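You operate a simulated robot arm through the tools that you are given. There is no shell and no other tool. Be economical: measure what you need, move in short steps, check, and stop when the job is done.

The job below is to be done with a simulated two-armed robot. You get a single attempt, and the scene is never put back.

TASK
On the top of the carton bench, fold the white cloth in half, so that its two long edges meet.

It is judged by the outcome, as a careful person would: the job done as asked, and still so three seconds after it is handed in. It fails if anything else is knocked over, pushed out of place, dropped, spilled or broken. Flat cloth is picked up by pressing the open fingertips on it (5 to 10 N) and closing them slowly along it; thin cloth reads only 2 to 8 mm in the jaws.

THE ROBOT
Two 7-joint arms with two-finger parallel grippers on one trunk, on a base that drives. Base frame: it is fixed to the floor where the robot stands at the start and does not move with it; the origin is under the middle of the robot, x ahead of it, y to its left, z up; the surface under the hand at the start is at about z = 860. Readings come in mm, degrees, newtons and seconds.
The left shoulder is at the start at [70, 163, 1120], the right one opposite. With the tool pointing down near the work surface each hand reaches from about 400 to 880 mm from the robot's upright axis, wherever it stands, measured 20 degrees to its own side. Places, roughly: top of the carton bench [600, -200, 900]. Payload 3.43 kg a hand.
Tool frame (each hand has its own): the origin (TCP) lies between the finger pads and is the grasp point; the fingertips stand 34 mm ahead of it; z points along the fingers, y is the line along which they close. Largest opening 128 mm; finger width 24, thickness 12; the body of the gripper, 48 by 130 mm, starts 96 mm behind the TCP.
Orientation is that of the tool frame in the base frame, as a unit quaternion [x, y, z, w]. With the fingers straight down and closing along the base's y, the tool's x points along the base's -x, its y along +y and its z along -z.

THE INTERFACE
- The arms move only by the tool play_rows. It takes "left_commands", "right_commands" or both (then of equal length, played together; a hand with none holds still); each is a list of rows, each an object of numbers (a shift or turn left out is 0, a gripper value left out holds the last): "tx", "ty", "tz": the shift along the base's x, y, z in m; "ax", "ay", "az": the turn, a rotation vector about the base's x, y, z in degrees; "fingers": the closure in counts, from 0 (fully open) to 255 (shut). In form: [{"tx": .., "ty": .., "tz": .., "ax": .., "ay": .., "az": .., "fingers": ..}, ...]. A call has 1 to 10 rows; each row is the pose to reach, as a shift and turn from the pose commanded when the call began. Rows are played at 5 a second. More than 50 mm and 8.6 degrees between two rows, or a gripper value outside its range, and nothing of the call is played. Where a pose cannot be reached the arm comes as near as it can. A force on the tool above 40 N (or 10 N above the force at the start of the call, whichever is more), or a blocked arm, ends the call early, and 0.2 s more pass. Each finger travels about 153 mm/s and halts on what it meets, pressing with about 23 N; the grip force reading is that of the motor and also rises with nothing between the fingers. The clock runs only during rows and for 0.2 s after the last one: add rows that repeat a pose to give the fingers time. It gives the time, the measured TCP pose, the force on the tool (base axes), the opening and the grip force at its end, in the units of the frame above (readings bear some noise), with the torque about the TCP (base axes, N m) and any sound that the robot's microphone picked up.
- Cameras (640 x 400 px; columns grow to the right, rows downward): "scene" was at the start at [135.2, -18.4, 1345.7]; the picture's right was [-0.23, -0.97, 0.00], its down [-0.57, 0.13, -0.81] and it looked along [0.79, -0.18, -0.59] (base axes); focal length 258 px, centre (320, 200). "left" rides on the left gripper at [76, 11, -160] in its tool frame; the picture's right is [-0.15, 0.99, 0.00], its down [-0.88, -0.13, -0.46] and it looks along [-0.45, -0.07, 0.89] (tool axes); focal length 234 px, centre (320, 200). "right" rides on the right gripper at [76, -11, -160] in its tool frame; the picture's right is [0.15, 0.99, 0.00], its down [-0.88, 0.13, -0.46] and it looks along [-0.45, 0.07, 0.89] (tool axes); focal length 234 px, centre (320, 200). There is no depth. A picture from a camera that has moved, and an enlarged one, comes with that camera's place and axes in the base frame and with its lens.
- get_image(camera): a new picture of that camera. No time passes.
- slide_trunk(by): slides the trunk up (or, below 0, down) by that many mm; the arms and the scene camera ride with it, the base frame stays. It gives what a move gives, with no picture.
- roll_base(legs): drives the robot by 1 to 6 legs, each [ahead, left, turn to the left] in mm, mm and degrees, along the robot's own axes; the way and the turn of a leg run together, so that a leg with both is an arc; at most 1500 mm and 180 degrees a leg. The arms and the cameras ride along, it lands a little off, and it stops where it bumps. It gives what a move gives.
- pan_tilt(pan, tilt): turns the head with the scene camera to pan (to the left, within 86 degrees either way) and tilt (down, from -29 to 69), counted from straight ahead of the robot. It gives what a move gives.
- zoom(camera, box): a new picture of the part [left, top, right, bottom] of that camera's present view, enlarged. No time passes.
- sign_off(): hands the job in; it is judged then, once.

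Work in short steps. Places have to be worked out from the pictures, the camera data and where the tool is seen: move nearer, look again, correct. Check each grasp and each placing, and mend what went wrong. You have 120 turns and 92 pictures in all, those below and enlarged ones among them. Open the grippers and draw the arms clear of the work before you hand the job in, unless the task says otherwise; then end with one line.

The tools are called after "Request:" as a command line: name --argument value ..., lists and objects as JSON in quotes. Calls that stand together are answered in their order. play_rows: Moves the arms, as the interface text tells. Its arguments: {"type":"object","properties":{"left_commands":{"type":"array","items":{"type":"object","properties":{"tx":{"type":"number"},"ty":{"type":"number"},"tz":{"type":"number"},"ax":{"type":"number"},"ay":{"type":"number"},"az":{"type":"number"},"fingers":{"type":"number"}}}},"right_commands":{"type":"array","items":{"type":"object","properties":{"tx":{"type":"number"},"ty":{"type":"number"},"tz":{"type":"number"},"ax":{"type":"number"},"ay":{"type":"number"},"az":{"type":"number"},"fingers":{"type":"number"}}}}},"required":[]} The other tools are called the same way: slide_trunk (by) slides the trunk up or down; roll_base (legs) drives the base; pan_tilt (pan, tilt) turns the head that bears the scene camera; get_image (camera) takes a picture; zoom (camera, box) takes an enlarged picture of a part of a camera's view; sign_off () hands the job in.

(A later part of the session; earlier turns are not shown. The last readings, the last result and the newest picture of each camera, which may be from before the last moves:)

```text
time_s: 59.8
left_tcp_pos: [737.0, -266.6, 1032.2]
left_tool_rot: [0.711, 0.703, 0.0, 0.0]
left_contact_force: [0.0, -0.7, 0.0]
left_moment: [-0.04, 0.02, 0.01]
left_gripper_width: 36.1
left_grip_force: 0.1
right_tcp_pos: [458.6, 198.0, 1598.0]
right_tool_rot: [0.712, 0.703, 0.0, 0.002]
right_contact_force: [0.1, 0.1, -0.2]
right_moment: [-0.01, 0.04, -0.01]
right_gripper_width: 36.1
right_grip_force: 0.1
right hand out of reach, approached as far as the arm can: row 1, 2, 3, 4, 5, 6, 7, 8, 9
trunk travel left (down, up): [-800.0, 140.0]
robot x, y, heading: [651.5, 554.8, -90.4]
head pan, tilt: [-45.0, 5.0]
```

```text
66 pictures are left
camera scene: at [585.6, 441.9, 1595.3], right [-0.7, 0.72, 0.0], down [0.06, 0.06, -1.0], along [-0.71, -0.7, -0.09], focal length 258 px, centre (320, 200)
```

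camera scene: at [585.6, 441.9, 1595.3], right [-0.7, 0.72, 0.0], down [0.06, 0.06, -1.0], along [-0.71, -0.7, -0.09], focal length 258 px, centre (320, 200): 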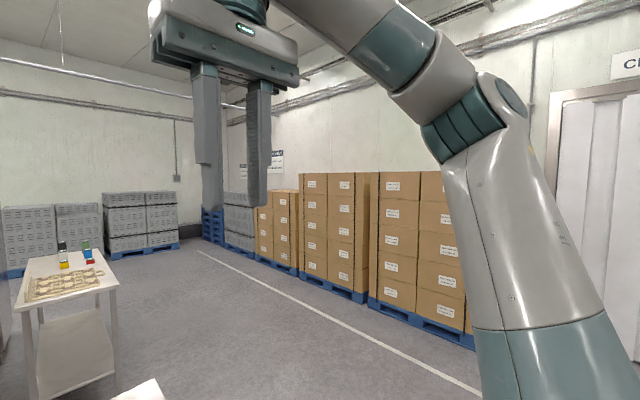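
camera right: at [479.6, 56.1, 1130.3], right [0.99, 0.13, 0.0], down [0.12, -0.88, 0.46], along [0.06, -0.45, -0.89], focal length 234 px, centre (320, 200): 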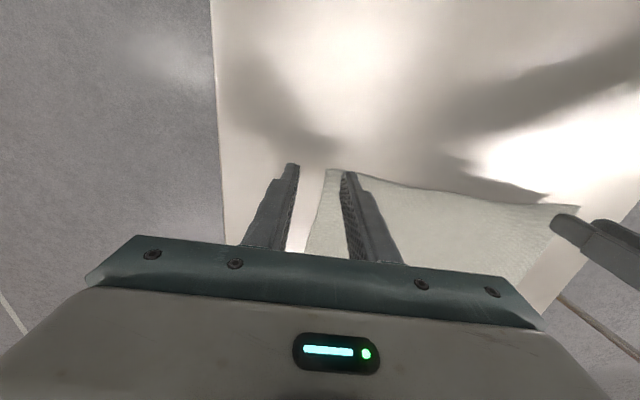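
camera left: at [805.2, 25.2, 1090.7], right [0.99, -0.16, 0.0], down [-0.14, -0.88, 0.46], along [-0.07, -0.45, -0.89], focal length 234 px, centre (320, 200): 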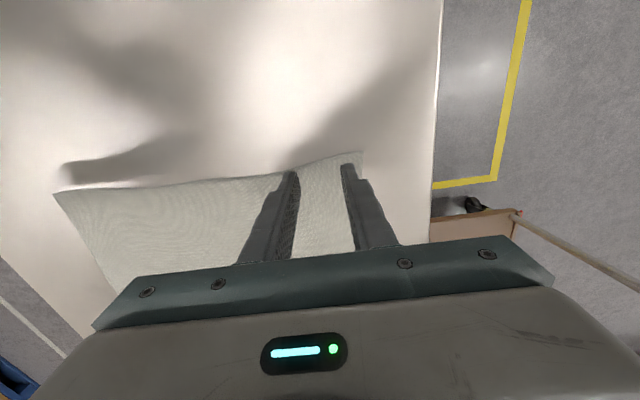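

The right shoulder is caught in a poor branch with its elbow out. I'll try the opposite route: bring the hand down outside the bench's right side so the upper arm hangs, then see whether it can come inward from below.

Request:
play_rows --right_commands '[{"tx": -0.02, "ty": -0.01, "tz": -0.04}, {"tx": -0.04, "ty": -0.02, "tz": -0.08}, {"tx": -0.06, "ty": -0.03, "tz": -0.12}, {"tx": -0.08, "ty": -0.04, "tz": -0.16}, {"tx": -0.1, "ty": -0.05, "tz": -0.2}, {"tx": -0.12, "ty": -0.06, "tz": -0.24}, {"tx": -0.14, "ty": -0.07, "tz": -0.28}, {"tx": -0.16, "ty": -0.08, "tz": -0.32}, {"tx": -0.18, "ty": -0.09, "tz": -0.36}, {"tx": -0.2, "ty": -0.1, "tz": -0.4}]'

Request:
play_rows --right_commands '[{"tz": -0.045}, {"tz": -0.09}, {"tz": -0.135}, {"tz": -0.18}, {"tz": -0.225}, {"tz": -0.27}, {"tz": -0.315}, {"tz": -0.36}, {"tz": -0.4}, {"tz": -0.4}]'

Request:
pan_tilt --pan -55 --tilt 35

Request:
get_image --camera "scene"

```text
time_s: 62.0
left_tcp_pos: [735.8, -269.0, 1031.8]
left_tool_rot: [0.711, 0.703, 0.0, 0.0]
left_contact_force: [-0.2, -0.2, 0.0]
left_moment: [-0.03, -0.04, -0.03]
left_gripper_width: 36.1
left_grip_force: 0.1
right_tcp_pos: [250.8, 98.8, 1198.9]
right_tool_rot: [0.712, 0.702, -0.001, 0.001]
right_contact_force: [-0.2, -0.1, -0.9]
right_moment: [-0.03, -0.03, 0.01]
right_gripper_width: 36.5
right_grip_force: 0.0
trunk travel left (down, up): [-800.0, 140.0]
robot x, y, heading: [653.6, 556.7, -90.8]
head pan, tilt: [-45.0, 5.0]
```

```text
time_s: 64.2
left_tcp_pos: [735.6, -268.6, 1031.7]
left_tool_rot: [0.712, 0.702, 0.0, 0.0]
left_contact_force: [0.0, -0.1, 0.1]
left_moment: [0.01, 0.06, 0.0]
left_gripper_width: 36.2
left_grip_force: 0.2
right_tcp_pos: [253.8, 97.4, 871.4]
right_tool_rot: [0.712, 0.703, 0.0, 0.003]
right_contact_force: [-0.2, -0.6, -0.3]
right_moment: [-0.01, -0.03, -0.02]
right_gripper_width: 36.0
right_grip_force: 0.0
right hand out of reach, approached as far as the arm can: row 8, 9, 10
trunk travel left (down, up): [-800.0, 140.0]
robot x, y, heading: [652.6, 553.3, -90.5]
head pan, tilt: [-45.0, 5.0]
```

```text
time_s: 65.1
left_tcp_pos: [736.2, -267.9, 1032.6]
left_tool_rot: [0.712, 0.702, 0.0, 0.0]
left_contact_force: [-0.2, -0.4, -0.2]
left_moment: [-0.01, 0.0, -0.01]
left_gripper_width: 36.2
left_grip_force: 0.0
right_tcp_pos: [254.0, 98.0, 871.2]
right_tool_rot: [0.712, 0.703, 0.0, 0.001]
right_contact_force: [0.1, -0.4, -0.3]
right_moment: [0.02, 0.01, -0.01]
right_gripper_width: 36.2
right_grip_force: 0.1
trunk travel left (down, up): [-800.0, 140.0]
robot x, y, heading: [651.9, 552.6, -90.7]
head pan, tilt: [-55.0, 35.0]
```

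```text
65 pictures are left
camera scene: at [578.4, 455.5, 1547.1], right [-0.56, 0.83, 0.0], down [0.47, 0.32, -0.82], along [-0.68, -0.46, -0.57], focal length 258 px, centre (320, 200)
```

scene: 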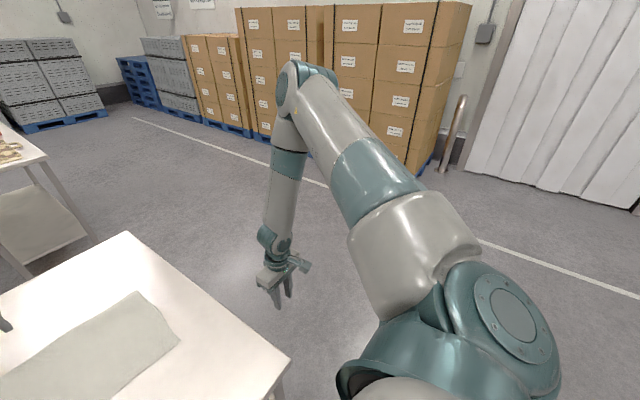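

The elbow now stands above the hand in a near-vertical plane, which is much better. I'll raise to just above table height, stretch forward, then sweep inward.

Request:
play_rows --right_commands '[{"tz": 0.045}, {"tz": 0.09}, {"tz": 0.13}, {"ty": -0.045, "tz": 0.13}, {"ty": -0.09, "tz": 0.14}, {"ty": -0.135, "tz": 0.14}, {"ty": -0.18, "tz": 0.14}, {"ty": -0.225, "tz": 0.14}, {"ty": -0.27, "tz": 0.14}, {"ty": -0.3, "tz": 0.14}]'

Request:
play_rows --right_commands '[{"tx": 0.04}, {"tx": 0.08}, {"tx": 0.12}, {"tx": 0.16}, {"tx": 0.2}, {"tx": 0.24}, {"tx": 0.24}]'

Request:
get_image --camera "scene"

```text
time_s: 67.3
left_tcp_pos: [735.9, -268.9, 1031.6]
left_tool_rot: [0.711, 0.703, 0.001, 0.0]
left_contact_force: [-0.7, 0.1, -0.2]
left_moment: [-0.01, 0.0, 0.0]
left_gripper_width: 35.9
left_grip_force: 0.0
right_tcp_pos: [242.9, -147.9, 1036.3]
right_tool_rot: [0.712, 0.702, 0.0, 0.002]
right_contact_force: [0.0, 0.0, 0.0]
right_moment: [0.01, -0.01, -0.02]
right_gripper_width: 36.0
right_grip_force: 0.0
right hand out of reach, approached as far as the arm can: row 9, 10
trunk travel left (down, up): [-800.0, 140.0]
robot x, y, heading: [650.7, 551.1, -90.6]
head pan, tilt: [-55.0, 35.0]
```

```text
time_s: 68.9
left_tcp_pos: [735.6, -269.0, 1032.1]
left_tool_rot: [0.711, 0.703, 0.0, -0.001]
left_contact_force: [-0.2, -0.2, 1.1]
left_moment: [0.03, -0.02, -0.01]
left_gripper_width: 36.2
left_grip_force: 0.1
right_tcp_pos: [407.0, -82.0, 1070.1]
right_tool_rot: [0.712, 0.702, -0.001, 0.002]
right_contact_force: [-0.2, -0.2, -0.5]
right_moment: [-0.02, -0.04, -0.01]
right_gripper_width: 36.0
right_grip_force: 0.0
right hand out of reach, approached as far as the arm can: row 1, 2, 3, 4, 5, 6, 7
trunk travel left (down, up): [-800.0, 140.0]
robot x, y, heading: [653.5, 555.2, -90.8]
head pan, tilt: [-55.0, 35.0]
```

```text
64 pictures are left
camera scene: at [578.5, 455.1, 1547.0], right [-0.56, 0.83, 0.0], down [0.47, 0.32, -0.82], along [-0.68, -0.46, -0.57], focal length 258 px, centre (320, 200)
```

scene: 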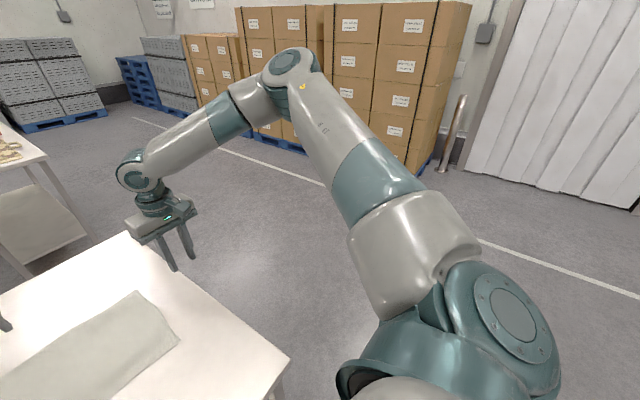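

The right shoulder evidently won't turn inward, so I'll work around it. I'll set the robot about 115 mm further left along the edge so the right hand works wider, pull the cloth some 150 mm towards the robot, and then fold. First the hands go up and the trunk back down.

Request:
play_rows --left_commands '[{"ty": 0.02, "tz": 0.03}, {"ty": 0.04, "tz": 0.06}, {"ty": 0.06, "tz": 0.09}, {"ty": 0.08, "tz": 0.12}, {"ty": 0.12, "tz": 0.13}, {"ty": 0.16, "tz": 0.13}, {"ty": 0.2, "tz": 0.13}, {"ty": 0.2, "tz": 0.13}]' --right_commands '[{"ty": 0.02, "tz": 0.03}, {"ty": 0.04, "tz": 0.06}, {"ty": 0.06, "tz": 0.09}, {"ty": 0.07, "tz": 0.12}, {"ty": 0.07, "tz": 0.13}, {"ty": 0.07, "tz": 0.13}, {"ty": 0.07, "tz": 0.13}, {"ty": 0.07, "tz": 0.13}]'

Request:
roll_base --legs '[[0, 110, 0]]'

Request:
slide_trunk --by -200

```text
time_s: 70.7
left_tcp_pos: [737.2, -71.1, 1160.5]
left_tool_rot: [0.711, 0.703, 0.0, 0.0]
left_contact_force: [-0.8, 0.0, 0.4]
left_moment: [0.01, 0.03, 0.01]
left_gripper_width: 36.2
left_grip_force: 0.0
right_tcp_pos: [409.1, -10.9, 1212.5]
right_tool_rot: [0.711, 0.703, 0.0, 0.001]
right_contact_force: [-0.3, -0.1, 0.0]
right_moment: [-0.01, 0.02, 0.0]
right_gripper_width: 35.6
right_grip_force: 0.1
trunk travel left (down, up): [-800.0, 140.0]
robot x, y, heading: [655.1, 553.1, -90.6]
head pan, tilt: [-55.0, 35.0]
```

```text
time_s: 71.9
left_tcp_pos: [846.8, -71.7, 1161.1]
left_tool_rot: [0.712, 0.703, 0.001, 0.001]
left_contact_force: [-0.5, -0.4, 0.8]
left_moment: [-0.01, -0.02, -0.03]
left_gripper_width: 35.8
left_grip_force: 0.0
right_tcp_pos: [518.4, -11.8, 1211.8]
right_tool_rot: [0.712, 0.703, 0.001, 0.001]
right_contact_force: [0.4, -0.1, -0.6]
right_moment: [0.0, -0.03, 0.0]
right_gripper_width: 36.1
right_grip_force: 0.2
trunk travel left (down, up): [-800.0, 140.0]
robot x, y, heading: [764.9, 554.0, -90.9]
head pan, tilt: [-55.0, 35.0]
```

```text
time_s: 74.1
left_tcp_pos: [848.2, -71.2, 960.0]
left_tool_rot: [0.711, 0.703, 0.0, 0.0]
left_contact_force: [0.8, 0.5, 0.9]
left_moment: [0.03, -0.02, 0.03]
left_gripper_width: 36.0
left_grip_force: 0.1
right_tcp_pos: [520.2, -12.0, 1012.9]
right_tool_rot: [0.711, 0.703, 0.0, 0.001]
right_contact_force: [-0.3, 0.9, -0.1]
right_moment: [0.01, -0.01, 0.0]
right_gripper_width: 36.1
right_grip_force: 0.0
trunk travel left (down, up): [-600.0, 340.0]
robot x, y, heading: [764.7, 555.5, -90.5]
head pan, tilt: [-55.0, 35.0]
```

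Dry run in the air: I bring both hands to the grasp line, then to the pulled-back line, to test reach.

Request:
play_rows --left_commands '[{"tx": -0.03, "ty": 0.01}, {"tx": -0.053, "ty": 0.022}, {"tx": -0.053, "ty": 0.022}, {"tx": -0.053, "ty": 0.06}, {"tx": -0.053, "ty": 0.1}, {"tx": -0.053, "ty": 0.14}, {"tx": -0.053, "ty": 0.18}, {"tx": -0.053, "ty": 0.18}]' --right_commands '[{"tx": 0.01, "ty": -0.02, "tz": -0.025}, {"tx": 0.018, "ty": -0.035, "tz": -0.05}, {"tx": 0.018, "ty": -0.035, "tz": -0.053}, {"tx": 0.018, "ty": 0.0, "tz": -0.053}, {"tx": 0.018, "ty": 0.04, "tz": -0.053}, {"tx": 0.018, "ty": 0.08, "tz": -0.053}, {"tx": 0.018, "ty": 0.12, "tz": -0.053}, {"tx": 0.018, "ty": 0.12, "tz": -0.053}]'

```text
time_s: 75.9
left_tcp_pos: [797.9, 108.8, 962.7]
left_tool_rot: [0.711, 0.703, 0.0, 0.0]
left_contact_force: [0.9, 0.5, -0.1]
left_moment: [0.02, 0.06, 0.01]
left_gripper_width: 36.1
left_grip_force: 0.1
right_tcp_pos: [536.5, 107.1, 958.4]
right_tool_rot: [0.712, 0.702, 0.0, 0.001]
right_contact_force: [0.1, -0.6, 0.8]
right_moment: [0.02, 0.0, 0.03]
right_gripper_width: 35.9
right_grip_force: 0.0
trunk travel left (down, up): [-600.0, 340.0]
robot x, y, heading: [763.5, 552.1, -90.5]
head pan, tilt: [-55.0, 35.0]
```

All reachable. Now the outward limit: both hands forward by 250 mm.

Request:
play_rows --left_commands '[{"ty": -0.03}, {"ty": -0.07}, {"ty": -0.11}, {"ty": -0.15}, {"ty": -0.19}, {"ty": -0.22}, {"ty": -0.25}, {"ty": -0.25}]' --right_commands '[{"ty": -0.03}, {"ty": -0.07}, {"ty": -0.11}, {"ty": -0.15}, {"ty": -0.19}, {"ty": -0.22}, {"ty": -0.25}, {"ty": -0.25}]'

```text
time_s: 77.7
left_tcp_pos: [795.0, -141.3, 962.5]
left_tool_rot: [0.711, 0.703, 0.001, -0.001]
left_contact_force: [-0.8, 0.3, -0.3]
left_moment: [-0.02, 0.0, 0.01]
left_gripper_width: 36.0
left_grip_force: 0.0
right_tcp_pos: [520.6, -120.8, 964.4]
right_tool_rot: [0.711, 0.703, 0.0, 0.001]
right_contact_force: [-0.4, 0.5, 0.0]
right_moment: [0.0, 0.01, 0.04]
right_gripper_width: 36.0
right_grip_force: 0.1
right hand out of reach, approached as far as the arm can: row 6, 7, 8
trunk travel left (down, up): [-600.0, 340.0]
robot x, y, heading: [762.9, 550.7, -90.8]
head pan, tilt: [-55.0, 35.0]
```

The right hand reaches about y=-115 and the left has margin. I'll move the base 35 mm ahead and 30 mm left so everything fits without driving during the fold.

Request:
roll_base --legs '[[33, 30, 0]]'

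Request:
pan_tilt --pan 0 --tilt 55

Request:
get_image --camera "scene"

```text
time_s: 78.6
left_tcp_pos: [822.1, -171.9, 962.8]
left_tool_rot: [0.711, 0.703, 0.0, 0.0]
left_contact_force: [0.8, -0.2, -0.6]
left_moment: [0.01, 0.0, 0.01]
left_gripper_width: 36.0
left_grip_force: 0.0
right_tcp_pos: [548.9, -151.9, 964.8]
right_tool_rot: [0.711, 0.703, 0.0, 0.003]
right_contact_force: [0.5, -0.3, 0.7]
right_moment: [0.04, 0.0, 0.02]
right_gripper_width: 36.4
right_grip_force: 0.0
trunk travel left (down, up): [-600.0, 340.0]
robot x, y, heading: [793.5, 516.3, -90.8]
head pan, tilt: [-55.0, 35.0]
```

```text
time_s: 79.8
left_tcp_pos: [823.3, -172.1, 962.4]
left_tool_rot: [0.712, 0.703, 0.001, -0.001]
left_contact_force: [0.6, 0.3, -0.2]
left_moment: [0.02, -0.04, -0.02]
left_gripper_width: 36.1
left_grip_force: 0.0
right_tcp_pos: [548.2, -152.3, 964.4]
right_tool_rot: [0.711, 0.703, -0.001, 0.002]
right_contact_force: [0.0, -0.2, 0.4]
right_moment: [0.02, 0.02, -0.01]
right_gripper_width: 36.2
right_grip_force: 0.1
trunk travel left (down, up): [-600.0, 340.0]
robot x, y, heading: [789.6, 519.7, -90.7]
head pan, tilt: [0.0, 55.0]
```

```text
63 pictures are left
camera scene: at [790.3, 399.6, 1318.7], right [-1.0, 0.01, 0.0], down [0.01, 0.82, -0.57], along [-0.01, -0.57, -0.82], focal length 258 px, centre (320, 200)
```

scene: 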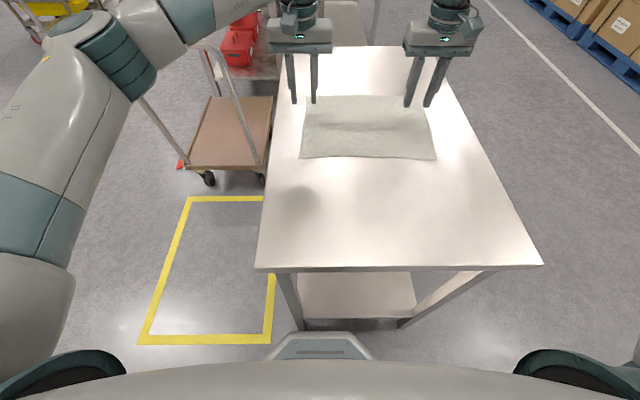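

The base is well placed and clear. The near-edge corners come out at A(829,-37) and D(503,-34). I'll hover both hands over their grasp points.

Request:
play_rows --left_commands '[{"tx": -0.01, "ty": 0.04}, {"tx": -0.02, "ty": 0.08}, {"tx": -0.027, "ty": 0.122}, {"tx": -0.027, "ty": 0.122, "tz": -0.02}, {"tx": -0.027, "ty": 0.122, "tz": -0.037}, {"tx": -0.027, "ty": 0.122, "tz": -0.037}]' --right_commands '[{"tx": -0.004, "ty": 0.035}, {"tx": -0.008, "ty": 0.07}, {"tx": -0.012, "ty": 0.106}, {"tx": -0.012, "ty": 0.106, "tz": -0.02}, {"tx": -0.012, "ty": 0.106, "tz": -0.039}, {"tx": -0.012, "ty": 0.106, "tz": -0.039}]'

Request:
zoom --camera "left" --box '[160, 80, 480, 280]'

Request:
zoom --camera "right" --box '[160, 80, 480, 280]'

```text
time_s: 81.2
left_tcp_pos: [797.4, -50.5, 924.4]
left_tool_rot: [0.712, 0.703, 0.0, 0.001]
left_contact_force: [0.2, -0.1, 0.2]
left_moment: [-0.01, 0.0, -0.02]
left_gripper_width: 36.1
left_grip_force: 0.2
right_tcp_pos: [534.6, -42.6, 926.6]
right_tool_rot: [0.711, 0.703, -0.001, 0.002]
right_contact_force: [0.1, 0.3, -0.2]
right_moment: [-0.02, 0.01, 0.01]
right_gripper_width: 36.2
right_grip_force: 0.2
trunk travel left (down, up): [-600.0, 340.0]
robot x, y, heading: [794.9, 520.3, -90.5]
head pan, tilt: [0.0, 55.0]
```

```text
2.00 times, centred on (320, 180) of left
camera zoom: at [808.1, 26.9, 1083.5], right [0.99, -0.16, 0.0], down [-0.14, -0.88, 0.46], along [-0.07, -0.45, -0.89], focal length 468 px, centre (320, 240)
```

zoom: 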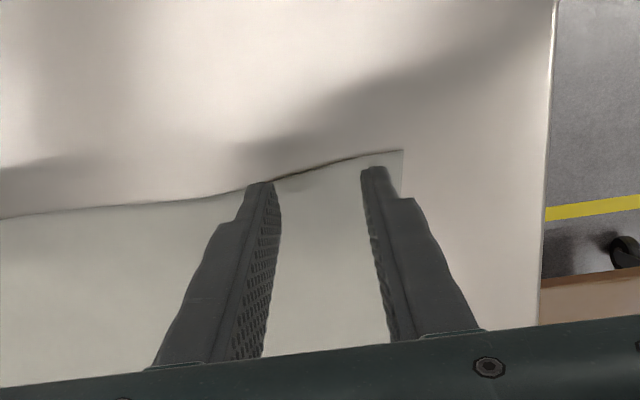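

```text
2.00 times, centred on (320, 180) of right
camera zoom: at [526.0, 33.7, 1086.4], right [0.99, 0.13, 0.0], down [0.12, -0.88, 0.46], along [0.06, -0.46, -0.89], focal length 468 px, centre (320, 240)
```

zoom: 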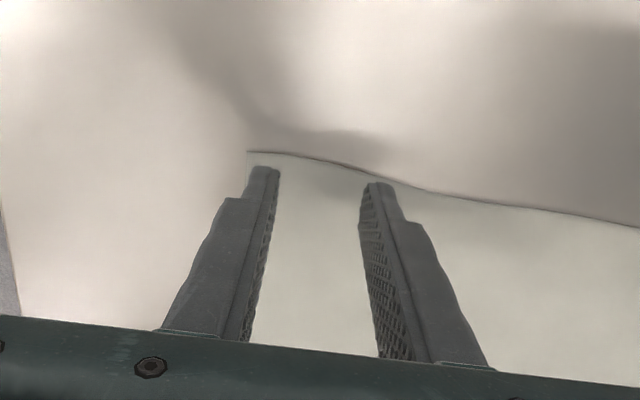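

The edge lies at y≈-46 under the left hand and ≈-39 under the right. I shift in slightly and descend to just above contact.

Request:
play_rows --left_commands '[{"ty": -0.004, "tz": -0.008}, {"ty": -0.004, "tz": -0.016}, {"ty": -0.004, "tz": -0.02}, {"ty": -0.004, "tz": -0.022}]' --right_commands '[{"ty": -0.006, "tz": -0.008}, {"ty": -0.006, "tz": -0.016}, {"ty": -0.006, "tz": -0.021}, {"ty": -0.006, "tz": -0.024}]'

```text
time_s: 82.2
left_tcp_pos: [797.2, -53.6, 903.7]
left_tool_rot: [0.712, 0.702, 0.0, 0.0]
left_contact_force: [-0.4, 0.1, 0.3]
left_moment: [0.02, -0.01, 0.01]
left_gripper_width: 35.9
left_grip_force: 0.1
right_tcp_pos: [537.0, -52.4, 901.7]
right_tool_rot: [0.711, 0.703, 0.001, 0.002]
right_contact_force: [0.5, 0.3, -0.1]
right_moment: [0.0, -0.02, 0.01]
right_gripper_width: 35.8
right_grip_force: 0.0
trunk travel left (down, up): [-600.0, 340.0]
robot x, y, heading: [791.4, 521.0, -90.7]
head pan, tilt: [0.0, 55.0]
```

No contact yet, so I go down in smaller steps.

Request:
play_rows --left_commands '[{"tz": -0.002}, {"tz": -0.003}, {"tz": -0.004}, {"tz": -0.004}]' --right_commands '[{"tz": -0.001}, {"tz": -0.002}, {"tz": -0.003}, {"tz": -0.003}]'

```text
time_s: 83.2
left_tcp_pos: [795.3, -55.0, 899.8]
left_tool_rot: [0.711, 0.703, 0.0, 0.0]
left_contact_force: [0.3, 0.6, -0.2]
left_moment: [0.0, -0.02, 0.0]
left_gripper_width: 35.8
left_grip_force: 0.1
right_tcp_pos: [536.7, -52.1, 898.3]
right_tool_rot: [0.712, 0.703, -0.001, 0.001]
right_contact_force: [-0.4, 0.4, 1.1]
right_moment: [0.0, 0.0, -0.02]
right_gripper_width: 35.9
right_grip_force: 0.1
trunk travel left (down, up): [-600.0, 340.0]
robot x, y, heading: [789.8, 522.6, -90.8]
head pan, tilt: [0.0, 55.0]
```

Request:
play_rows --left_commands '[{"tz": -0.002}, {"tz": -0.004}, {"tz": -0.004}]' --right_commands '[{"tz": -0.002}, {"tz": -0.003}, {"tz": -0.003}]'

```text
time_s: 84.0
left_tcp_pos: [796.8, -53.5, 895.1]
left_tool_rot: [0.711, 0.703, 0.0, 0.001]
left_contact_force: [0.1, -0.2, 3.6]
left_moment: [-0.03, 0.01, 0.0]
left_gripper_width: 36.3
left_grip_force: 0.1
right_tcp_pos: [538.1, -51.6, 895.8]
right_tool_rot: [0.711, 0.703, -0.001, 0.002]
right_contact_force: [0.2, -0.2, 2.6]
right_moment: [-0.04, 0.01, 0.04]
right_gripper_width: 36.0
right_grip_force: 0.2
trunk travel left (down, up): [-600.0, 340.0]
robot x, y, heading: [792.4, 521.3, -90.7]
head pan, tilt: [0.0, 55.0]
```

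Contact has started at TCP z≈895 (3 N). I press a little more, to about 7 N.

Request:
play_rows --left_commands '[{"tz": -0.001}, {"tz": -0.002}, {"tz": -0.002}]' --right_commands '[{"tz": -0.001}, {"tz": -0.002}, {"tz": -0.002}]'

```text
time_s: 84.8
left_tcp_pos: [796.5, -53.8, 894.6]
left_tool_rot: [0.712, 0.702, -0.003, 0.002]
left_contact_force: [1.0, -4.5, 20.3]
left_moment: [-0.14, -0.19, -0.05]
left_gripper_width: 36.3
left_grip_force: 0.1
right_tcp_pos: [537.1, -50.8, 895.1]
right_tool_rot: [0.712, 0.703, -0.002, 0.003]
right_contact_force: [-0.3, -2.7, 14.7]
right_moment: [-0.12, 0.15, 0.0]
right_gripper_width: 36.2
right_grip_force: 0.0
trunk travel left (down, up): [-600.0, 340.0]
robot x, y, heading: [793.8, 521.5, -90.5]
head pan, tilt: [0.0, 55.0]
```

That's a bit much: stiffness is about 7 N/mm. I back off a millimetre or so, checking force before closing.

Request:
play_rows --left_commands '[{"tz": 0.0015}, {"tz": 0.0015}]' --right_commands '[{"tz": 0.001}, {"tz": 0.001}]'

```text
time_s: 85.4
left_tcp_pos: [796.6, -51.4, 894.7]
left_tool_rot: [0.712, 0.702, -0.002, 0.001]
left_contact_force: [-0.7, -3.2, 21.6]
left_moment: [-0.19, -0.11, -0.08]
left_gripper_width: 36.3
left_grip_force: 0.0
right_tcp_pos: [535.7, -50.5, 894.7]
right_tool_rot: [0.71, 0.704, -0.001, 0.002]
right_contact_force: [1.5, 0.8, 9.3]
right_moment: [0.0, 0.01, -0.02]
right_gripper_width: 36.2
right_grip_force: 0.0
trunk travel left (down, up): [-600.0, 340.0]
robot x, y, heading: [792.8, 523.1, -90.7]
head pan, tilt: [0.0, 55.0]
```

Request:
play_rows --left_commands '[{"tz": 0.001}, {"tz": 0.0015}, {"tz": 0.0015}]' --right_commands '[{"tz": 0.0}, {"tz": 0.0}, {"tz": 0.0}]'

```text
time_s: 86.2
left_tcp_pos: [796.4, -51.5, 897.0]
left_tool_rot: [0.712, 0.702, 0.0, -0.001]
left_contact_force: [0.0, 0.9, -0.4]
left_moment: [-0.02, 0.0, 0.0]
left_gripper_width: 36.3
left_grip_force: 0.1
right_tcp_pos: [537.3, -51.6, 896.1]
right_tool_rot: [0.711, 0.703, -0.001, 0.002]
right_contact_force: [0.5, 1.3, 13.2]
right_moment: [0.06, 0.09, -0.05]
right_gripper_width: 35.9
right_grip_force: 0.1
trunk travel left (down, up): [-600.0, 340.0]
robot x, y, heading: [791.4, 519.9, -90.5]
head pan, tilt: [0.0, 55.0]
```

Request:
play_rows --left_commands '[{"tz": -0.0008}, {"tz": -0.0008}]' --right_commands '[{"tz": 0.0005}, {"tz": 0.0005}]'

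```text
time_s: 86.8
left_tcp_pos: [795.4, -53.7, 896.2]
left_tool_rot: [0.711, 0.703, -0.001, 0.0]
left_contact_force: [0.6, 1.0, 1.6]
left_moment: [0.02, -0.01, -0.02]
left_gripper_width: 35.8
left_grip_force: 0.1
right_tcp_pos: [535.8, -52.8, 895.7]
right_tool_rot: [0.711, 0.703, 0.0, 0.002]
right_contact_force: [0.7, 0.4, 7.1]
right_moment: [0.0, 0.03, -0.01]
right_gripper_width: 36.1
right_grip_force: 0.1
trunk travel left (down, up): [-600.0, 340.0]
robot x, y, heading: [791.6, 520.2, -90.4]
head pan, tilt: [0.0, 55.0]
```

The right hand is at 7 N. The left needs about 0.8 mm more, and both then close slowly.

Request:
play_rows --left_commands '[{"tz": -0.0008}, {"tz": -0.0008, "fingers": 190}, {"tz": -0.0008, "fingers": 199}, {"tz": -0.0008, "fingers": 208}, {"tz": -0.0008, "fingers": 217}, {"tz": -0.0008, "fingers": 226}, {"tz": -0.0008, "fingers": 235}, {"tz": -0.0008, "fingers": 245}, {"tz": -0.0008, "fingers": 255}, {"tz": -0.0008, "fingers": 255}]' --right_commands '[{"tz": 0}, {"fingers": 190}, {"fingers": 199}, {"fingers": 208}, {"fingers": 217}, {"fingers": 226}, {"fingers": 235}, {"fingers": 245}, {"fingers": 255}, {"fingers": 255}]'

Request:
zoom --camera "left" --box '[160, 80, 480, 280]'

Request:
zoom --camera "right" --box '[160, 80, 480, 280]'

```text
time_s: 89.0
left_tcp_pos: [795.2, -55.1, 895.5]
left_tool_rot: [0.712, 0.702, -0.001, 0.0]
left_contact_force: [-0.3, -0.2, 14.0]
left_moment: [-0.05, -0.03, 0.01]
left_gripper_width: 0.0
left_grip_force: 23.1
right_tcp_pos: [535.2, -51.0, 896.2]
right_tool_rot: [0.711, 0.703, -0.002, 0.002]
right_contact_force: [-0.1, -1.2, 1.3]
right_moment: [-0.03, 0.01, 0.03]
right_gripper_width: 0.2
right_grip_force: 23.1
trunk travel left (down, up): [-600.0, 340.0]
robot x, y, heading: [793.0, 518.1, -90.8]
head pan, tilt: [0.0, 55.0]
```

```text
2.00 times, centred on (320, 180) of left
camera zoom: at [806.5, 22.5, 1053.9], right [0.99, -0.16, 0.0], down [-0.14, -0.88, 0.46], along [-0.07, -0.45, -0.89], focal length 468 px, centre (320, 240)
```

zoom: 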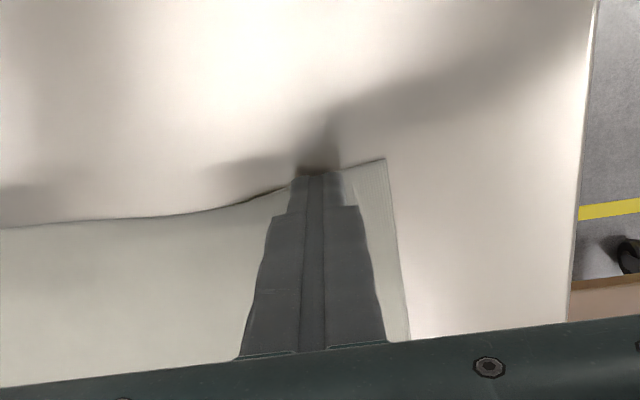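

```text
2.00 times, centred on (320, 180) of right
camera zoom: at [526.0, 26.1, 1056.6], right [0.99, 0.14, 0.0], down [0.12, -0.88, 0.46], along [0.06, -0.46, -0.89], focal length 468 px, centre (320, 240)
```

zoom: 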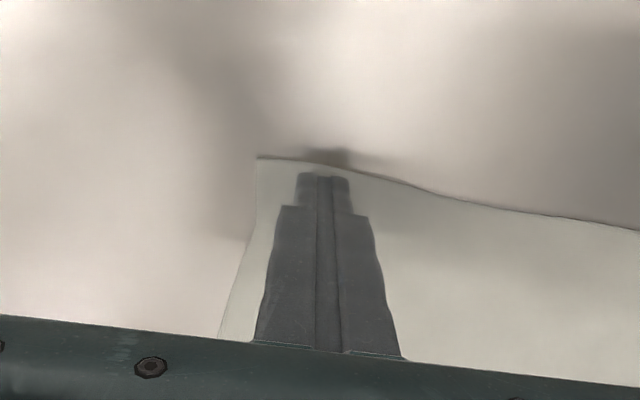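

Neither caught: 0.0 and 0.2 mm, with the cloth merely slipping. The finger pads overlapped the edge only partly, so I'll retry deeper on the cloth, opened wider and at steady pressure. I lift and reopen.

Request:
play_rows --left_commands '[{"tz": 0.01}, {"tz": 0.015, "fingers": 135}, {"tz": 0.015, "ty": -0.007}, {"tz": 0.015, "ty": -0.014}, {"tz": 0.008, "tx": -0.006, "ty": -0.014}, {"tz": 0.004, "tx": -0.006, "ty": -0.014}]' --right_commands '[{"tz": 0.01}, {"tz": 0.015, "fingers": 135}, {"tz": 0.015, "ty": -0.007}, {"tz": 0.015, "ty": -0.012}, {"tz": 0.008, "tx": 0.008, "ty": -0.012}, {"tz": 0.003, "tx": 0.008, "ty": -0.012}]'

Request:
play_rows --left_commands '[{"tz": -0.001}, {"tz": -0.002}, {"tz": -0.0032}, {"tz": -0.0032}]' --right_commands '[{"tz": -0.001}, {"tz": -0.002}, {"tz": -0.0028}, {"tz": -0.0028}]'

```text
time_s: 90.4
left_tcp_pos: [789.3, -69.2, 898.7]
left_tool_rot: [0.711, 0.703, 0.001, 0.0]
left_contact_force: [-0.3, 0.2, -0.2]
left_moment: [-0.02, 0.01, 0.03]
left_gripper_width: 60.3
left_grip_force: 0.0
right_tcp_pos: [544.2, -64.0, 899.9]
right_tool_rot: [0.711, 0.703, 0.0, 0.003]
right_contact_force: [1.1, 0.7, 0.0]
right_moment: [-0.02, -0.03, -0.01]
right_gripper_width: 60.2
right_grip_force: 0.1
trunk travel left (down, up): [-600.0, 340.0]
robot x, y, heading: [797.4, 520.2, -90.7]
head pan, tilt: [0.0, 55.0]
```

```text
time_s: 91.4
left_tcp_pos: [790.6, -68.1, 896.5]
left_tool_rot: [0.711, 0.703, 0.0, 0.0]
left_contact_force: [-1.2, -0.8, 2.5]
left_moment: [0.0, -0.02, -0.01]
left_gripper_width: 60.5
left_grip_force: 0.1
right_tcp_pos: [544.9, -63.3, 895.8]
right_tool_rot: [0.712, 0.703, -0.001, 0.002]
right_contact_force: [1.4, 0.3, 4.0]
right_moment: [-0.02, 0.01, -0.03]
right_gripper_width: 59.6
right_grip_force: 0.1
trunk travel left (down, up): [-600.0, 340.0]
robot x, y, heading: [793.3, 515.6, -90.7]
head pan, tilt: [0.0, 55.0]
```

Request:
play_rows --left_commands '[{"tz": -0.0009}, {"tz": -0.0009}]' --right_commands '[{"tz": -0.0006}, {"tz": -0.0006}]'

```text
time_s: 92.0
left_tcp_pos: [789.8, -67.7, 895.9]
left_tool_rot: [0.712, 0.703, 0.0, 0.0]
left_contact_force: [0.2, -1.8, 6.7]
left_moment: [-0.01, -0.04, 0.0]
left_gripper_width: 60.4
left_grip_force: 0.1
right_tcp_pos: [544.1, -63.0, 896.1]
right_tool_rot: [0.712, 0.703, -0.001, 0.003]
right_contact_force: [-1.1, -1.4, 9.2]
right_moment: [-0.02, 0.14, 0.04]
right_gripper_width: 60.5
right_grip_force: 0.3
trunk travel left (down, up): [-600.0, 340.0]
robot x, y, heading: [795.1, 517.9, -90.8]
head pan, tilt: [0.0, 55.0]
```

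Now 7 N and 9 N, so I close slowly partway and read the force.

Request:
play_rows --left_commands '[{"fingers": 142}, {"fingers": 149}, {"fingers": 156}, {"fingers": 163}, {"fingers": 170}, {"fingers": 177}, {"fingers": 184}, {"fingers": 191}, {"fingers": 198}, {"fingers": 205}]' --right_commands '[{"fingers": 142}, {"fingers": 149}, {"fingers": 156}, {"fingers": 163}, {"fingers": 170}, {"fingers": 177}, {"fingers": 184}, {"fingers": 191}, {"fingers": 198}, {"fingers": 205}]'

Request:
zoom --camera "left" --box '[160, 80, 480, 280]'

```text
time_s: 94.2
left_tcp_pos: [789.4, -67.0, 896.5]
left_tool_rot: [0.712, 0.703, -0.001, 0.0]
left_contact_force: [-0.5, 1.3, 9.5]
left_moment: [0.04, 0.08, 0.01]
left_gripper_width: 24.2
left_grip_force: 0.1
right_tcp_pos: [545.4, -62.6, 896.6]
right_tool_rot: [0.711, 0.703, -0.001, 0.003]
right_contact_force: [1.1, -0.9, 8.7]
right_moment: [0.04, 0.0, 0.01]
right_gripper_width: 24.8
right_grip_force: 0.0
trunk travel left (down, up): [-600.0, 340.0]
robot x, y, heading: [790.6, 520.1, -90.6]
head pan, tilt: [0.0, 55.0]
```

```text
2.00 times, centred on (320, 180) of left
camera zoom: at [801.2, 9.2, 1054.2], right [0.99, -0.16, 0.0], down [-0.14, -0.88, 0.46], along [-0.07, -0.45, -0.89], focal length 468 px, centre (320, 240)
```

zoom: 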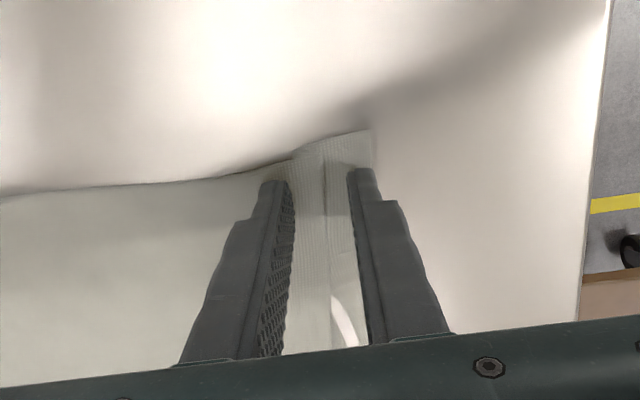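

Forces hold at about 9 N and a ridge is gathering between the left fingers. I finish the closing.

Request:
play_rows --left_commands '[{"fingers": 212}, {"fingers": 219}, {"fingers": 226}, {"fingers": 233}, {"fingers": 240}, {"fingers": 247}, {"fingers": 255}, {"fingers": 255}]' --right_commands '[{"fingers": 212}, {"fingers": 219}, {"fingers": 226}, {"fingers": 233}, {"fingers": 240}, {"fingers": 247}, {"fingers": 255}, {"fingers": 255}]'

Request:
zoom --camera "left" --box '[160, 80, 480, 280]'

Request:
zoom --camera "right" --box '[160, 80, 480, 280]'

```text
time_s: 96.0
left_tcp_pos: [789.2, -66.8, 897.1]
left_tool_rot: [0.712, 0.702, -0.002, 0.0]
left_contact_force: [-10.4, -2.0, 23.5]
left_moment: [0.14, 0.44, 0.06]
left_gripper_width: 0.0
left_grip_force: 23.0
right_tcp_pos: [545.3, -61.7, 895.5]
right_tool_rot: [0.712, 0.703, 0.0, 0.003]
right_contact_force: [9.1, -0.8, 3.6]
right_moment: [0.03, -0.29, -0.03]
right_gripper_width: 2.6
right_grip_force: 22.8
trunk travel left (down, up): [-600.0, 340.0]
robot x, y, heading: [789.8, 523.0, -91.0]
head pan, tilt: [0.0, 55.0]
```

```text
2.00 times, centred on (320, 180) of left
camera zoom: at [800.2, 9.6, 1054.8], right [0.99, -0.16, 0.0], down [-0.14, -0.88, 0.46], along [-0.07, -0.45, -0.89], focal length 468 px, centre (320, 240)
```

zoom: 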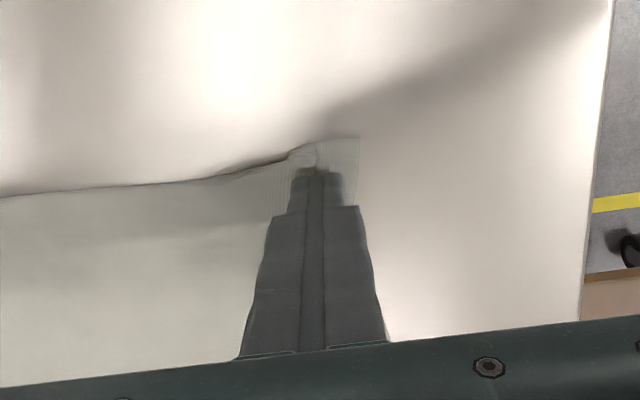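

```text
2.00 times, centred on (320, 180) of right
camera zoom: at [534.6, 15.4, 1056.2], right [0.99, 0.14, 0.0], down [0.12, -0.88, 0.46], along [0.06, -0.46, -0.89], focal length 468 px, centre (320, 240)
```

zoom: 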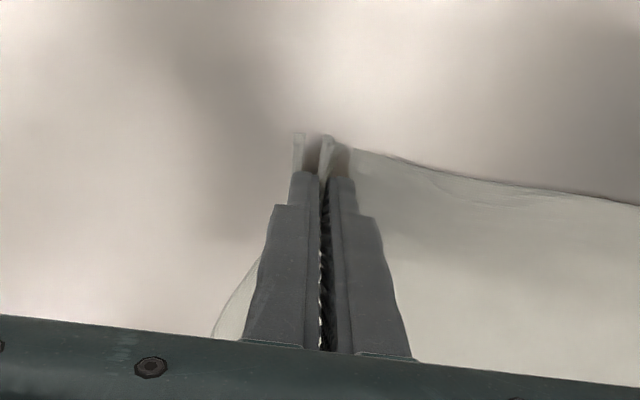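

The right hand holds the cloth (2.6 mm). The left slipped at the very end, so I reopen only that hand, move inward a little because the corner has shifted to x≈808, and press again.

Request:
play_rows --left_commands '[{"tz": 0.01}, {"tz": 0.015, "fingers": 145}, {"tz": 0.015, "tx": -0.008}, {"tz": 0.012, "tx": -0.016}, {"tz": 0.006, "tx": -0.018}, {"tz": 0.002, "tx": -0.018}, {"tz": 0.002, "tx": -0.018}]'

Request:
zoom --camera "left" --box '[160, 80, 480, 280]'

```text
time_s: 97.6
left_tcp_pos: [772.9, -68.0, 897.5]
left_tool_rot: [0.712, 0.703, -0.001, 0.001]
left_contact_force: [-0.3, 0.2, 0.4]
left_moment: [0.01, 0.0, -0.03]
left_gripper_width: 55.0
left_grip_force: 0.1
right_tcp_pos: [544.8, -62.2, 894.8]
right_tool_rot: [0.712, 0.703, -0.001, 0.003]
right_contact_force: [-2.8, -1.9, 16.9]
right_moment: [0.02, 0.12, 0.05]
right_gripper_width: 2.7
right_grip_force: 22.8
trunk travel left (down, up): [-600.0, 340.0]
robot x, y, heading: [793.1, 517.2, -90.9]
head pan, tilt: [0.0, 55.0]
```

```text
2.00 times, centred on (320, 180) of left
camera zoom: at [784.3, 8.4, 1055.1], right [0.99, -0.16, 0.0], down [-0.14, -0.88, 0.46], along [-0.07, -0.45, -0.89], focal length 468 px, centre (320, 240)
```

zoom: 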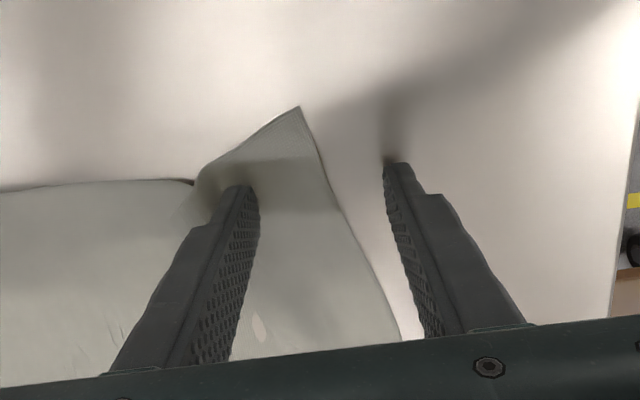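

The corner got bunched inward to x≈771. I'll lift the left hand clear for a proper look before regrasping.

Request:
play_rows --left_commands '[{"tz": 0.03}, {"tz": 0.06}, {"tz": 0.1, "ty": 0.01}, {"tz": 0.13, "ty": 0.03}]'

Request:
zoom --camera "left" --box '[120, 40, 520, 290]'

Request:
zoom --camera "scene" --box '[260, 60, 480, 200]'

```text
time_s: 98.6
left_tcp_pos: [775.7, -38.0, 1029.0]
left_tool_rot: [0.711, 0.703, -0.001, 0.001]
left_contact_force: [-0.3, 1.1, 0.6]
left_moment: [-0.03, 0.02, -0.04]
left_gripper_width: 55.0
left_grip_force: 0.0
right_tcp_pos: [545.2, -61.5, 895.0]
right_tool_rot: [0.712, 0.702, -0.001, 0.003]
right_contact_force: [-1.5, -0.7, 19.3]
right_moment: [0.1, 0.08, 0.0]
right_gripper_width: 2.4
right_grip_force: 23.3
trunk travel left (down, up): [-600.0, 340.0]
robot x, y, heading: [795.1, 521.9, -90.8]
head pan, tilt: [0.0, 55.0]
```

```text
1.60 times, centred on (320, 165) of left
camera zoom: at [785.3, 39.7, 1186.7], right [0.99, -0.16, 0.0], down [-0.14, -0.88, 0.46], along [-0.07, -0.45, -0.89], focal length 375 px, centre (320, 256)
```

zoom: 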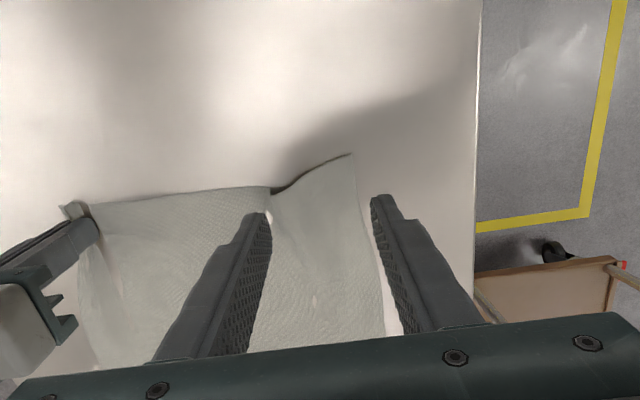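

```text
2.86 times, centred on (370, 130) of scene
camera zoom: at [791.0, 401.9, 1318.9], right [-1.0, 0.01, 0.0], down [0.01, 0.82, -0.57], along [-0.01, -0.57, -0.82], focal length 738 px, centre (177, 400)
```

zoom: 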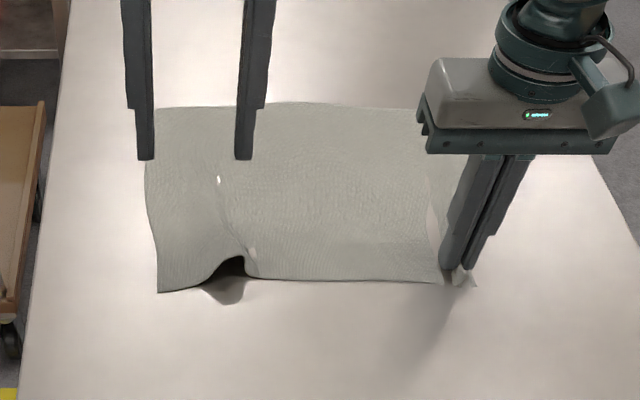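

There's a loose hump at x≈735 and corner A now lies at (800,-22). With the right hand as an anchor, I'll press the closed left fingers near the corner and drag outward to smooth it.

Request:
play_rows --left_commands '[{"ty": -0.005, "tz": -0.03, "fingers": 255}, {"ty": -0.01, "tz": -0.06}, {"ty": -0.014, "tz": -0.09}, {"ty": -0.014, "tz": -0.115}, {"ty": -0.014, "tz": -0.127}, {"ty": -0.014, "tz": -0.131}, {"ty": -0.014, "tz": -0.1325}, {"ty": -0.014, "tz": -0.1325}]'

```text
time_s: 100.4
left_tcp_pos: [774.3, -51.6, 894.9]
left_tool_rot: [0.711, 0.703, -0.001, 0.0]
left_contact_force: [-1.1, 0.3, 6.9]
left_moment: [0.0, 0.0, 0.01]
left_gripper_width: 0.2
left_grip_force: 22.5
right_tcp_pos: [545.1, -62.9, 895.4]
right_tool_rot: [0.711, 0.703, -0.001, 0.003]
right_contact_force: [1.5, -0.4, 14.9]
right_moment: [0.02, -0.01, 0.0]
right_gripper_width: 2.5
right_grip_force: 23.5
trunk travel left (down, up): [-600.0, 340.0]
robot x, y, heading: [794.5, 521.7, -91.2]
head pan, tilt: [0.0, 55.0]
```

Pressing at 7 N. I drag outward 40 mm.

Request:
play_rows --left_commands '[{"tx": 0.006}, {"tx": 0.012}, {"tx": 0.018}, {"tx": 0.024}, {"tx": 0.03, "ty": -0.002}, {"tx": 0.036, "ty": -0.004}, {"tx": 0.04, "ty": -0.005}]'

Request:
zoom --camera "scene" --box '[260, 60, 480, 200]'

```text
time_s: 102.0
left_tcp_pos: [811.4, -55.0, 895.4]
left_tool_rot: [0.712, 0.702, -0.002, 0.0]
left_contact_force: [-12.1, 1.4, 17.8]
left_moment: [0.06, 0.42, -0.05]
left_gripper_width: 0.0
left_grip_force: 23.2
right_tcp_pos: [545.7, -62.5, 895.7]
right_tool_rot: [0.711, 0.703, 0.0, 0.003]
right_contact_force: [8.0, -1.6, 6.7]
right_moment: [-0.05, -0.27, -0.07]
right_gripper_width: 2.7
right_grip_force: 22.9
trunk travel left (down, up): [-600.0, 340.0]
robot x, y, heading: [791.3, 523.9, -90.9]
head pan, tilt: [0.0, 55.0]
```

```text
2.86 times, centred on (370, 130) of scene
camera zoom: at [790.2, 402.3, 1319.1], right [-1.0, 0.01, 0.0], down [0.01, 0.82, -0.58], along [-0.01, -0.57, -0.82], focal length 738 px, centre (177, 400)
```

zoom: 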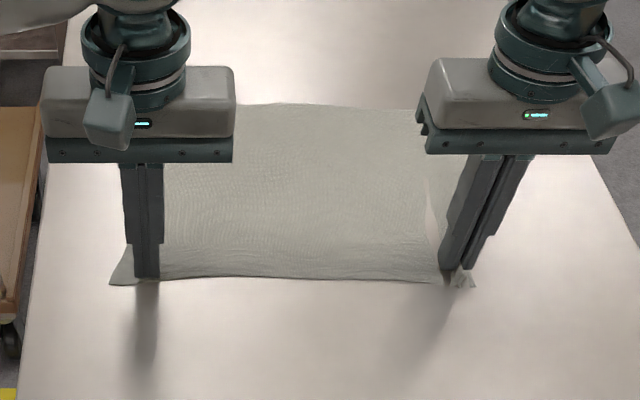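

The cloth is smooth and taut again. I reopen the left hand to 50 mm and regrasp around x≈797 with slightly firmer pressure.

Request:
play_rows --left_commands '[{"tz": 0.008}, {"tz": 0.015, "fingers": 155}, {"tx": -0.006, "ty": -0.004, "tz": 0.015}, {"tx": -0.014, "ty": -0.007, "tz": 0.015}, {"tx": -0.014, "ty": -0.007, "tz": 0.008}, {"tx": -0.014, "ty": -0.007, "tz": 0.003}, {"tx": -0.014, "ty": -0.007, "tz": 0.001}, {"tx": -0.014, "ty": -0.007, "tz": 0.0}]'

Request:
zoom --camera "left" --box '[160, 80, 480, 280]'

```text
time_s: 103.8
left_tcp_pos: [797.7, -64.4, 895.1]
left_tool_rot: [0.711, 0.703, -0.002, 0.001]
left_contact_force: [-0.8, 1.2, 4.8]
left_moment: [0.05, 0.02, 0.03]
left_gripper_width: 49.9
left_grip_force: 0.0
right_tcp_pos: [545.5, -62.8, 897.0]
right_tool_rot: [0.712, 0.703, -0.001, 0.003]
right_contact_force: [-1.9, -0.6, 14.6]
right_moment: [0.03, 0.08, 0.05]
right_gripper_width: 2.4
right_grip_force: 23.0
trunk travel left (down, up): [-600.0, 340.0]
robot x, y, heading: [792.7, 517.6, -90.6]
head pan, tilt: [0.0, 55.0]
```

```text
2.00 times, centred on (320, 180) of left
camera zoom: at [809.3, 12.6, 1054.0], right [0.99, -0.16, 0.0], down [-0.14, -0.88, 0.46], along [-0.07, -0.45, -0.89], focal length 468 px, centre (320, 240)
```

zoom: 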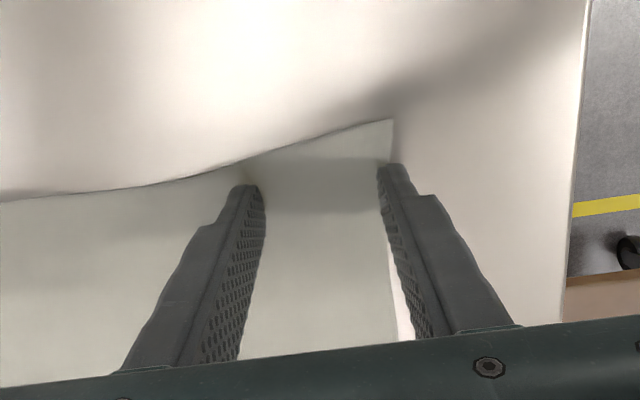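

The outer finger sits right on the side hem, so I shift inward 13 mm and press to about 9 N.

Request:
play_rows --left_commands '[{"tz": 0.006}, {"tx": -0.007, "ty": 0.002, "tz": 0.006}, {"tx": -0.014, "ty": 0.002, "tz": 0.004}, {"tx": -0.014, "ty": 0.002, "tz": 0.001}, {"tx": -0.014, "ty": 0.002, "tz": -0.0004}, {"tx": -0.014, "ty": 0.002, "tz": -0.0004}]'

```text
time_s: 105.2
left_tcp_pos: [784.6, -62.2, 895.8]
left_tool_rot: [0.711, 0.703, -0.002, 0.0]
left_contact_force: [0.2, 0.7, 9.4]
left_moment: [0.08, -0.1, 0.04]
left_gripper_width: 50.0
left_grip_force: 0.0
right_tcp_pos: [544.4, -62.6, 896.0]
right_tool_rot: [0.712, 0.702, -0.002, 0.002]
right_contact_force: [-1.4, -1.9, 12.9]
right_moment: [-0.01, 0.06, 0.03]
right_gripper_width: 2.6
right_grip_force: 23.3
trunk travel left (down, up): [-600.0, 340.0]
robot x, y, heading: [793.7, 520.8, -90.7]
head pan, tilt: [0.0, 55.0]
```

Request:
play_rows --left_commands '[{"fingers": 163}, {"fingers": 171}, {"fingers": 179}, {"fingers": 187}, {"fingers": 195}, {"fingers": 203}, {"fingers": 211}, {"fingers": 219}]'

Request:
zoom --camera "left" --box '[160, 80, 480, 280]'

```text
time_s: 107.0
left_tcp_pos: [785.2, -62.0, 894.6]
left_tool_rot: [0.711, 0.703, -0.001, 0.001]
left_contact_force: [-2.8, 0.3, 23.7]
left_moment: [0.04, 0.31, 0.02]
left_gripper_width: 20.0
left_grip_force: 2.9
right_tcp_pos: [544.5, -62.5, 895.3]
right_tool_rot: [0.712, 0.702, 0.0, 0.003]
right_contact_force: [9.3, -0.3, 5.4]
right_moment: [0.03, -0.32, -0.02]
right_gripper_width: 2.5
right_grip_force: 23.0
trunk travel left (down, up): [-600.0, 340.0]
robot x, y, heading: [793.8, 519.0, -90.8]
head pan, tilt: [0.0, 55.0]
```

```text
2.00 times, centred on (320, 180) of left
camera zoom: at [795.3, 15.3, 1054.4], right [0.99, -0.16, 0.0], down [-0.14, -0.88, 0.46], along [-0.07, -0.45, -0.89], focal length 468 px, centre (320, 240)
```

zoom: 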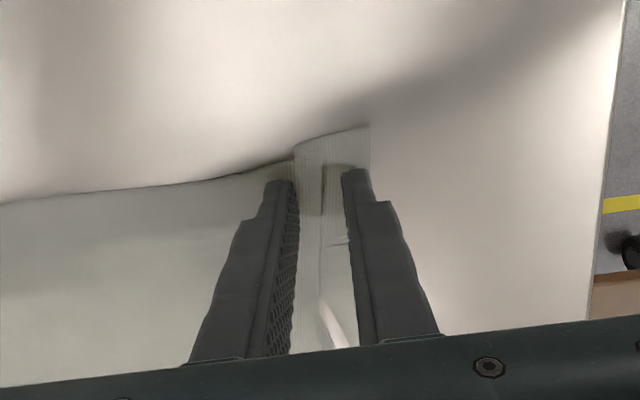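

A ridge stands between the fingers, but the pressure has risen to 24 N. I'll ease up about 1 mm while closing the rest.

Request:
play_rows --left_commands '[{"tz": 0.0006, "fingers": 222}, {"tz": 0.001, "fingers": 227}, {"tz": 0.0012, "fingers": 232}, {"tz": 0.0012, "fingers": 237}, {"tz": 0.0012, "fingers": 242}, {"tz": 0.0012, "fingers": 247}, {"tz": 0.0012, "fingers": 255}, {"tz": 0.0012, "fingers": 255}]'

Request:
zoom --camera "left" --box '[160, 80, 480, 280]'

```text
time_s: 108.8
left_tcp_pos: [783.4, -62.2, 895.9]
left_tool_rot: [0.712, 0.703, -0.001, 0.001]
left_contact_force: [-3.6, -0.8, 20.0]
left_moment: [0.13, 0.2, 0.02]
left_gripper_width: 0.0
left_grip_force: 22.5
right_tcp_pos: [543.7, -62.6, 895.0]
right_tool_rot: [0.712, 0.702, -0.001, 0.002]
right_contact_force: [3.1, 0.3, 5.6]
right_moment: [0.02, -0.16, -0.03]
right_gripper_width: 2.5
right_grip_force: 23.7
trunk travel left (down, up): [-600.0, 340.0]
robot x, y, heading: [792.1, 521.2, -90.7]
head pan, tilt: [0.0, 55.0]
```

```text
2.00 times, centred on (320, 180) of left
camera zoom: at [795.1, 14.7, 1055.0], right [0.99, -0.16, 0.0], down [-0.14, -0.88, 0.46], along [-0.07, -0.45, -0.89], focal length 468 px, centre (320, 240)
```

zoom: 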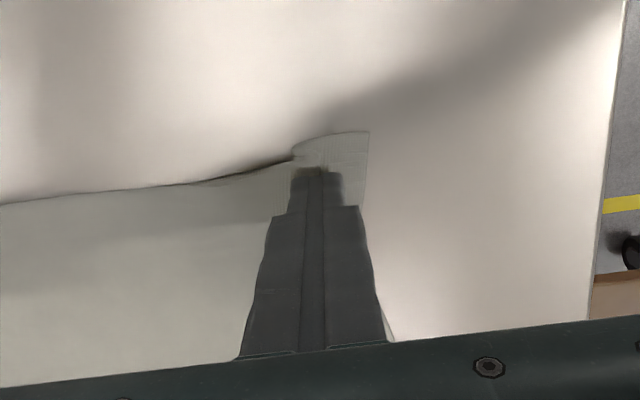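

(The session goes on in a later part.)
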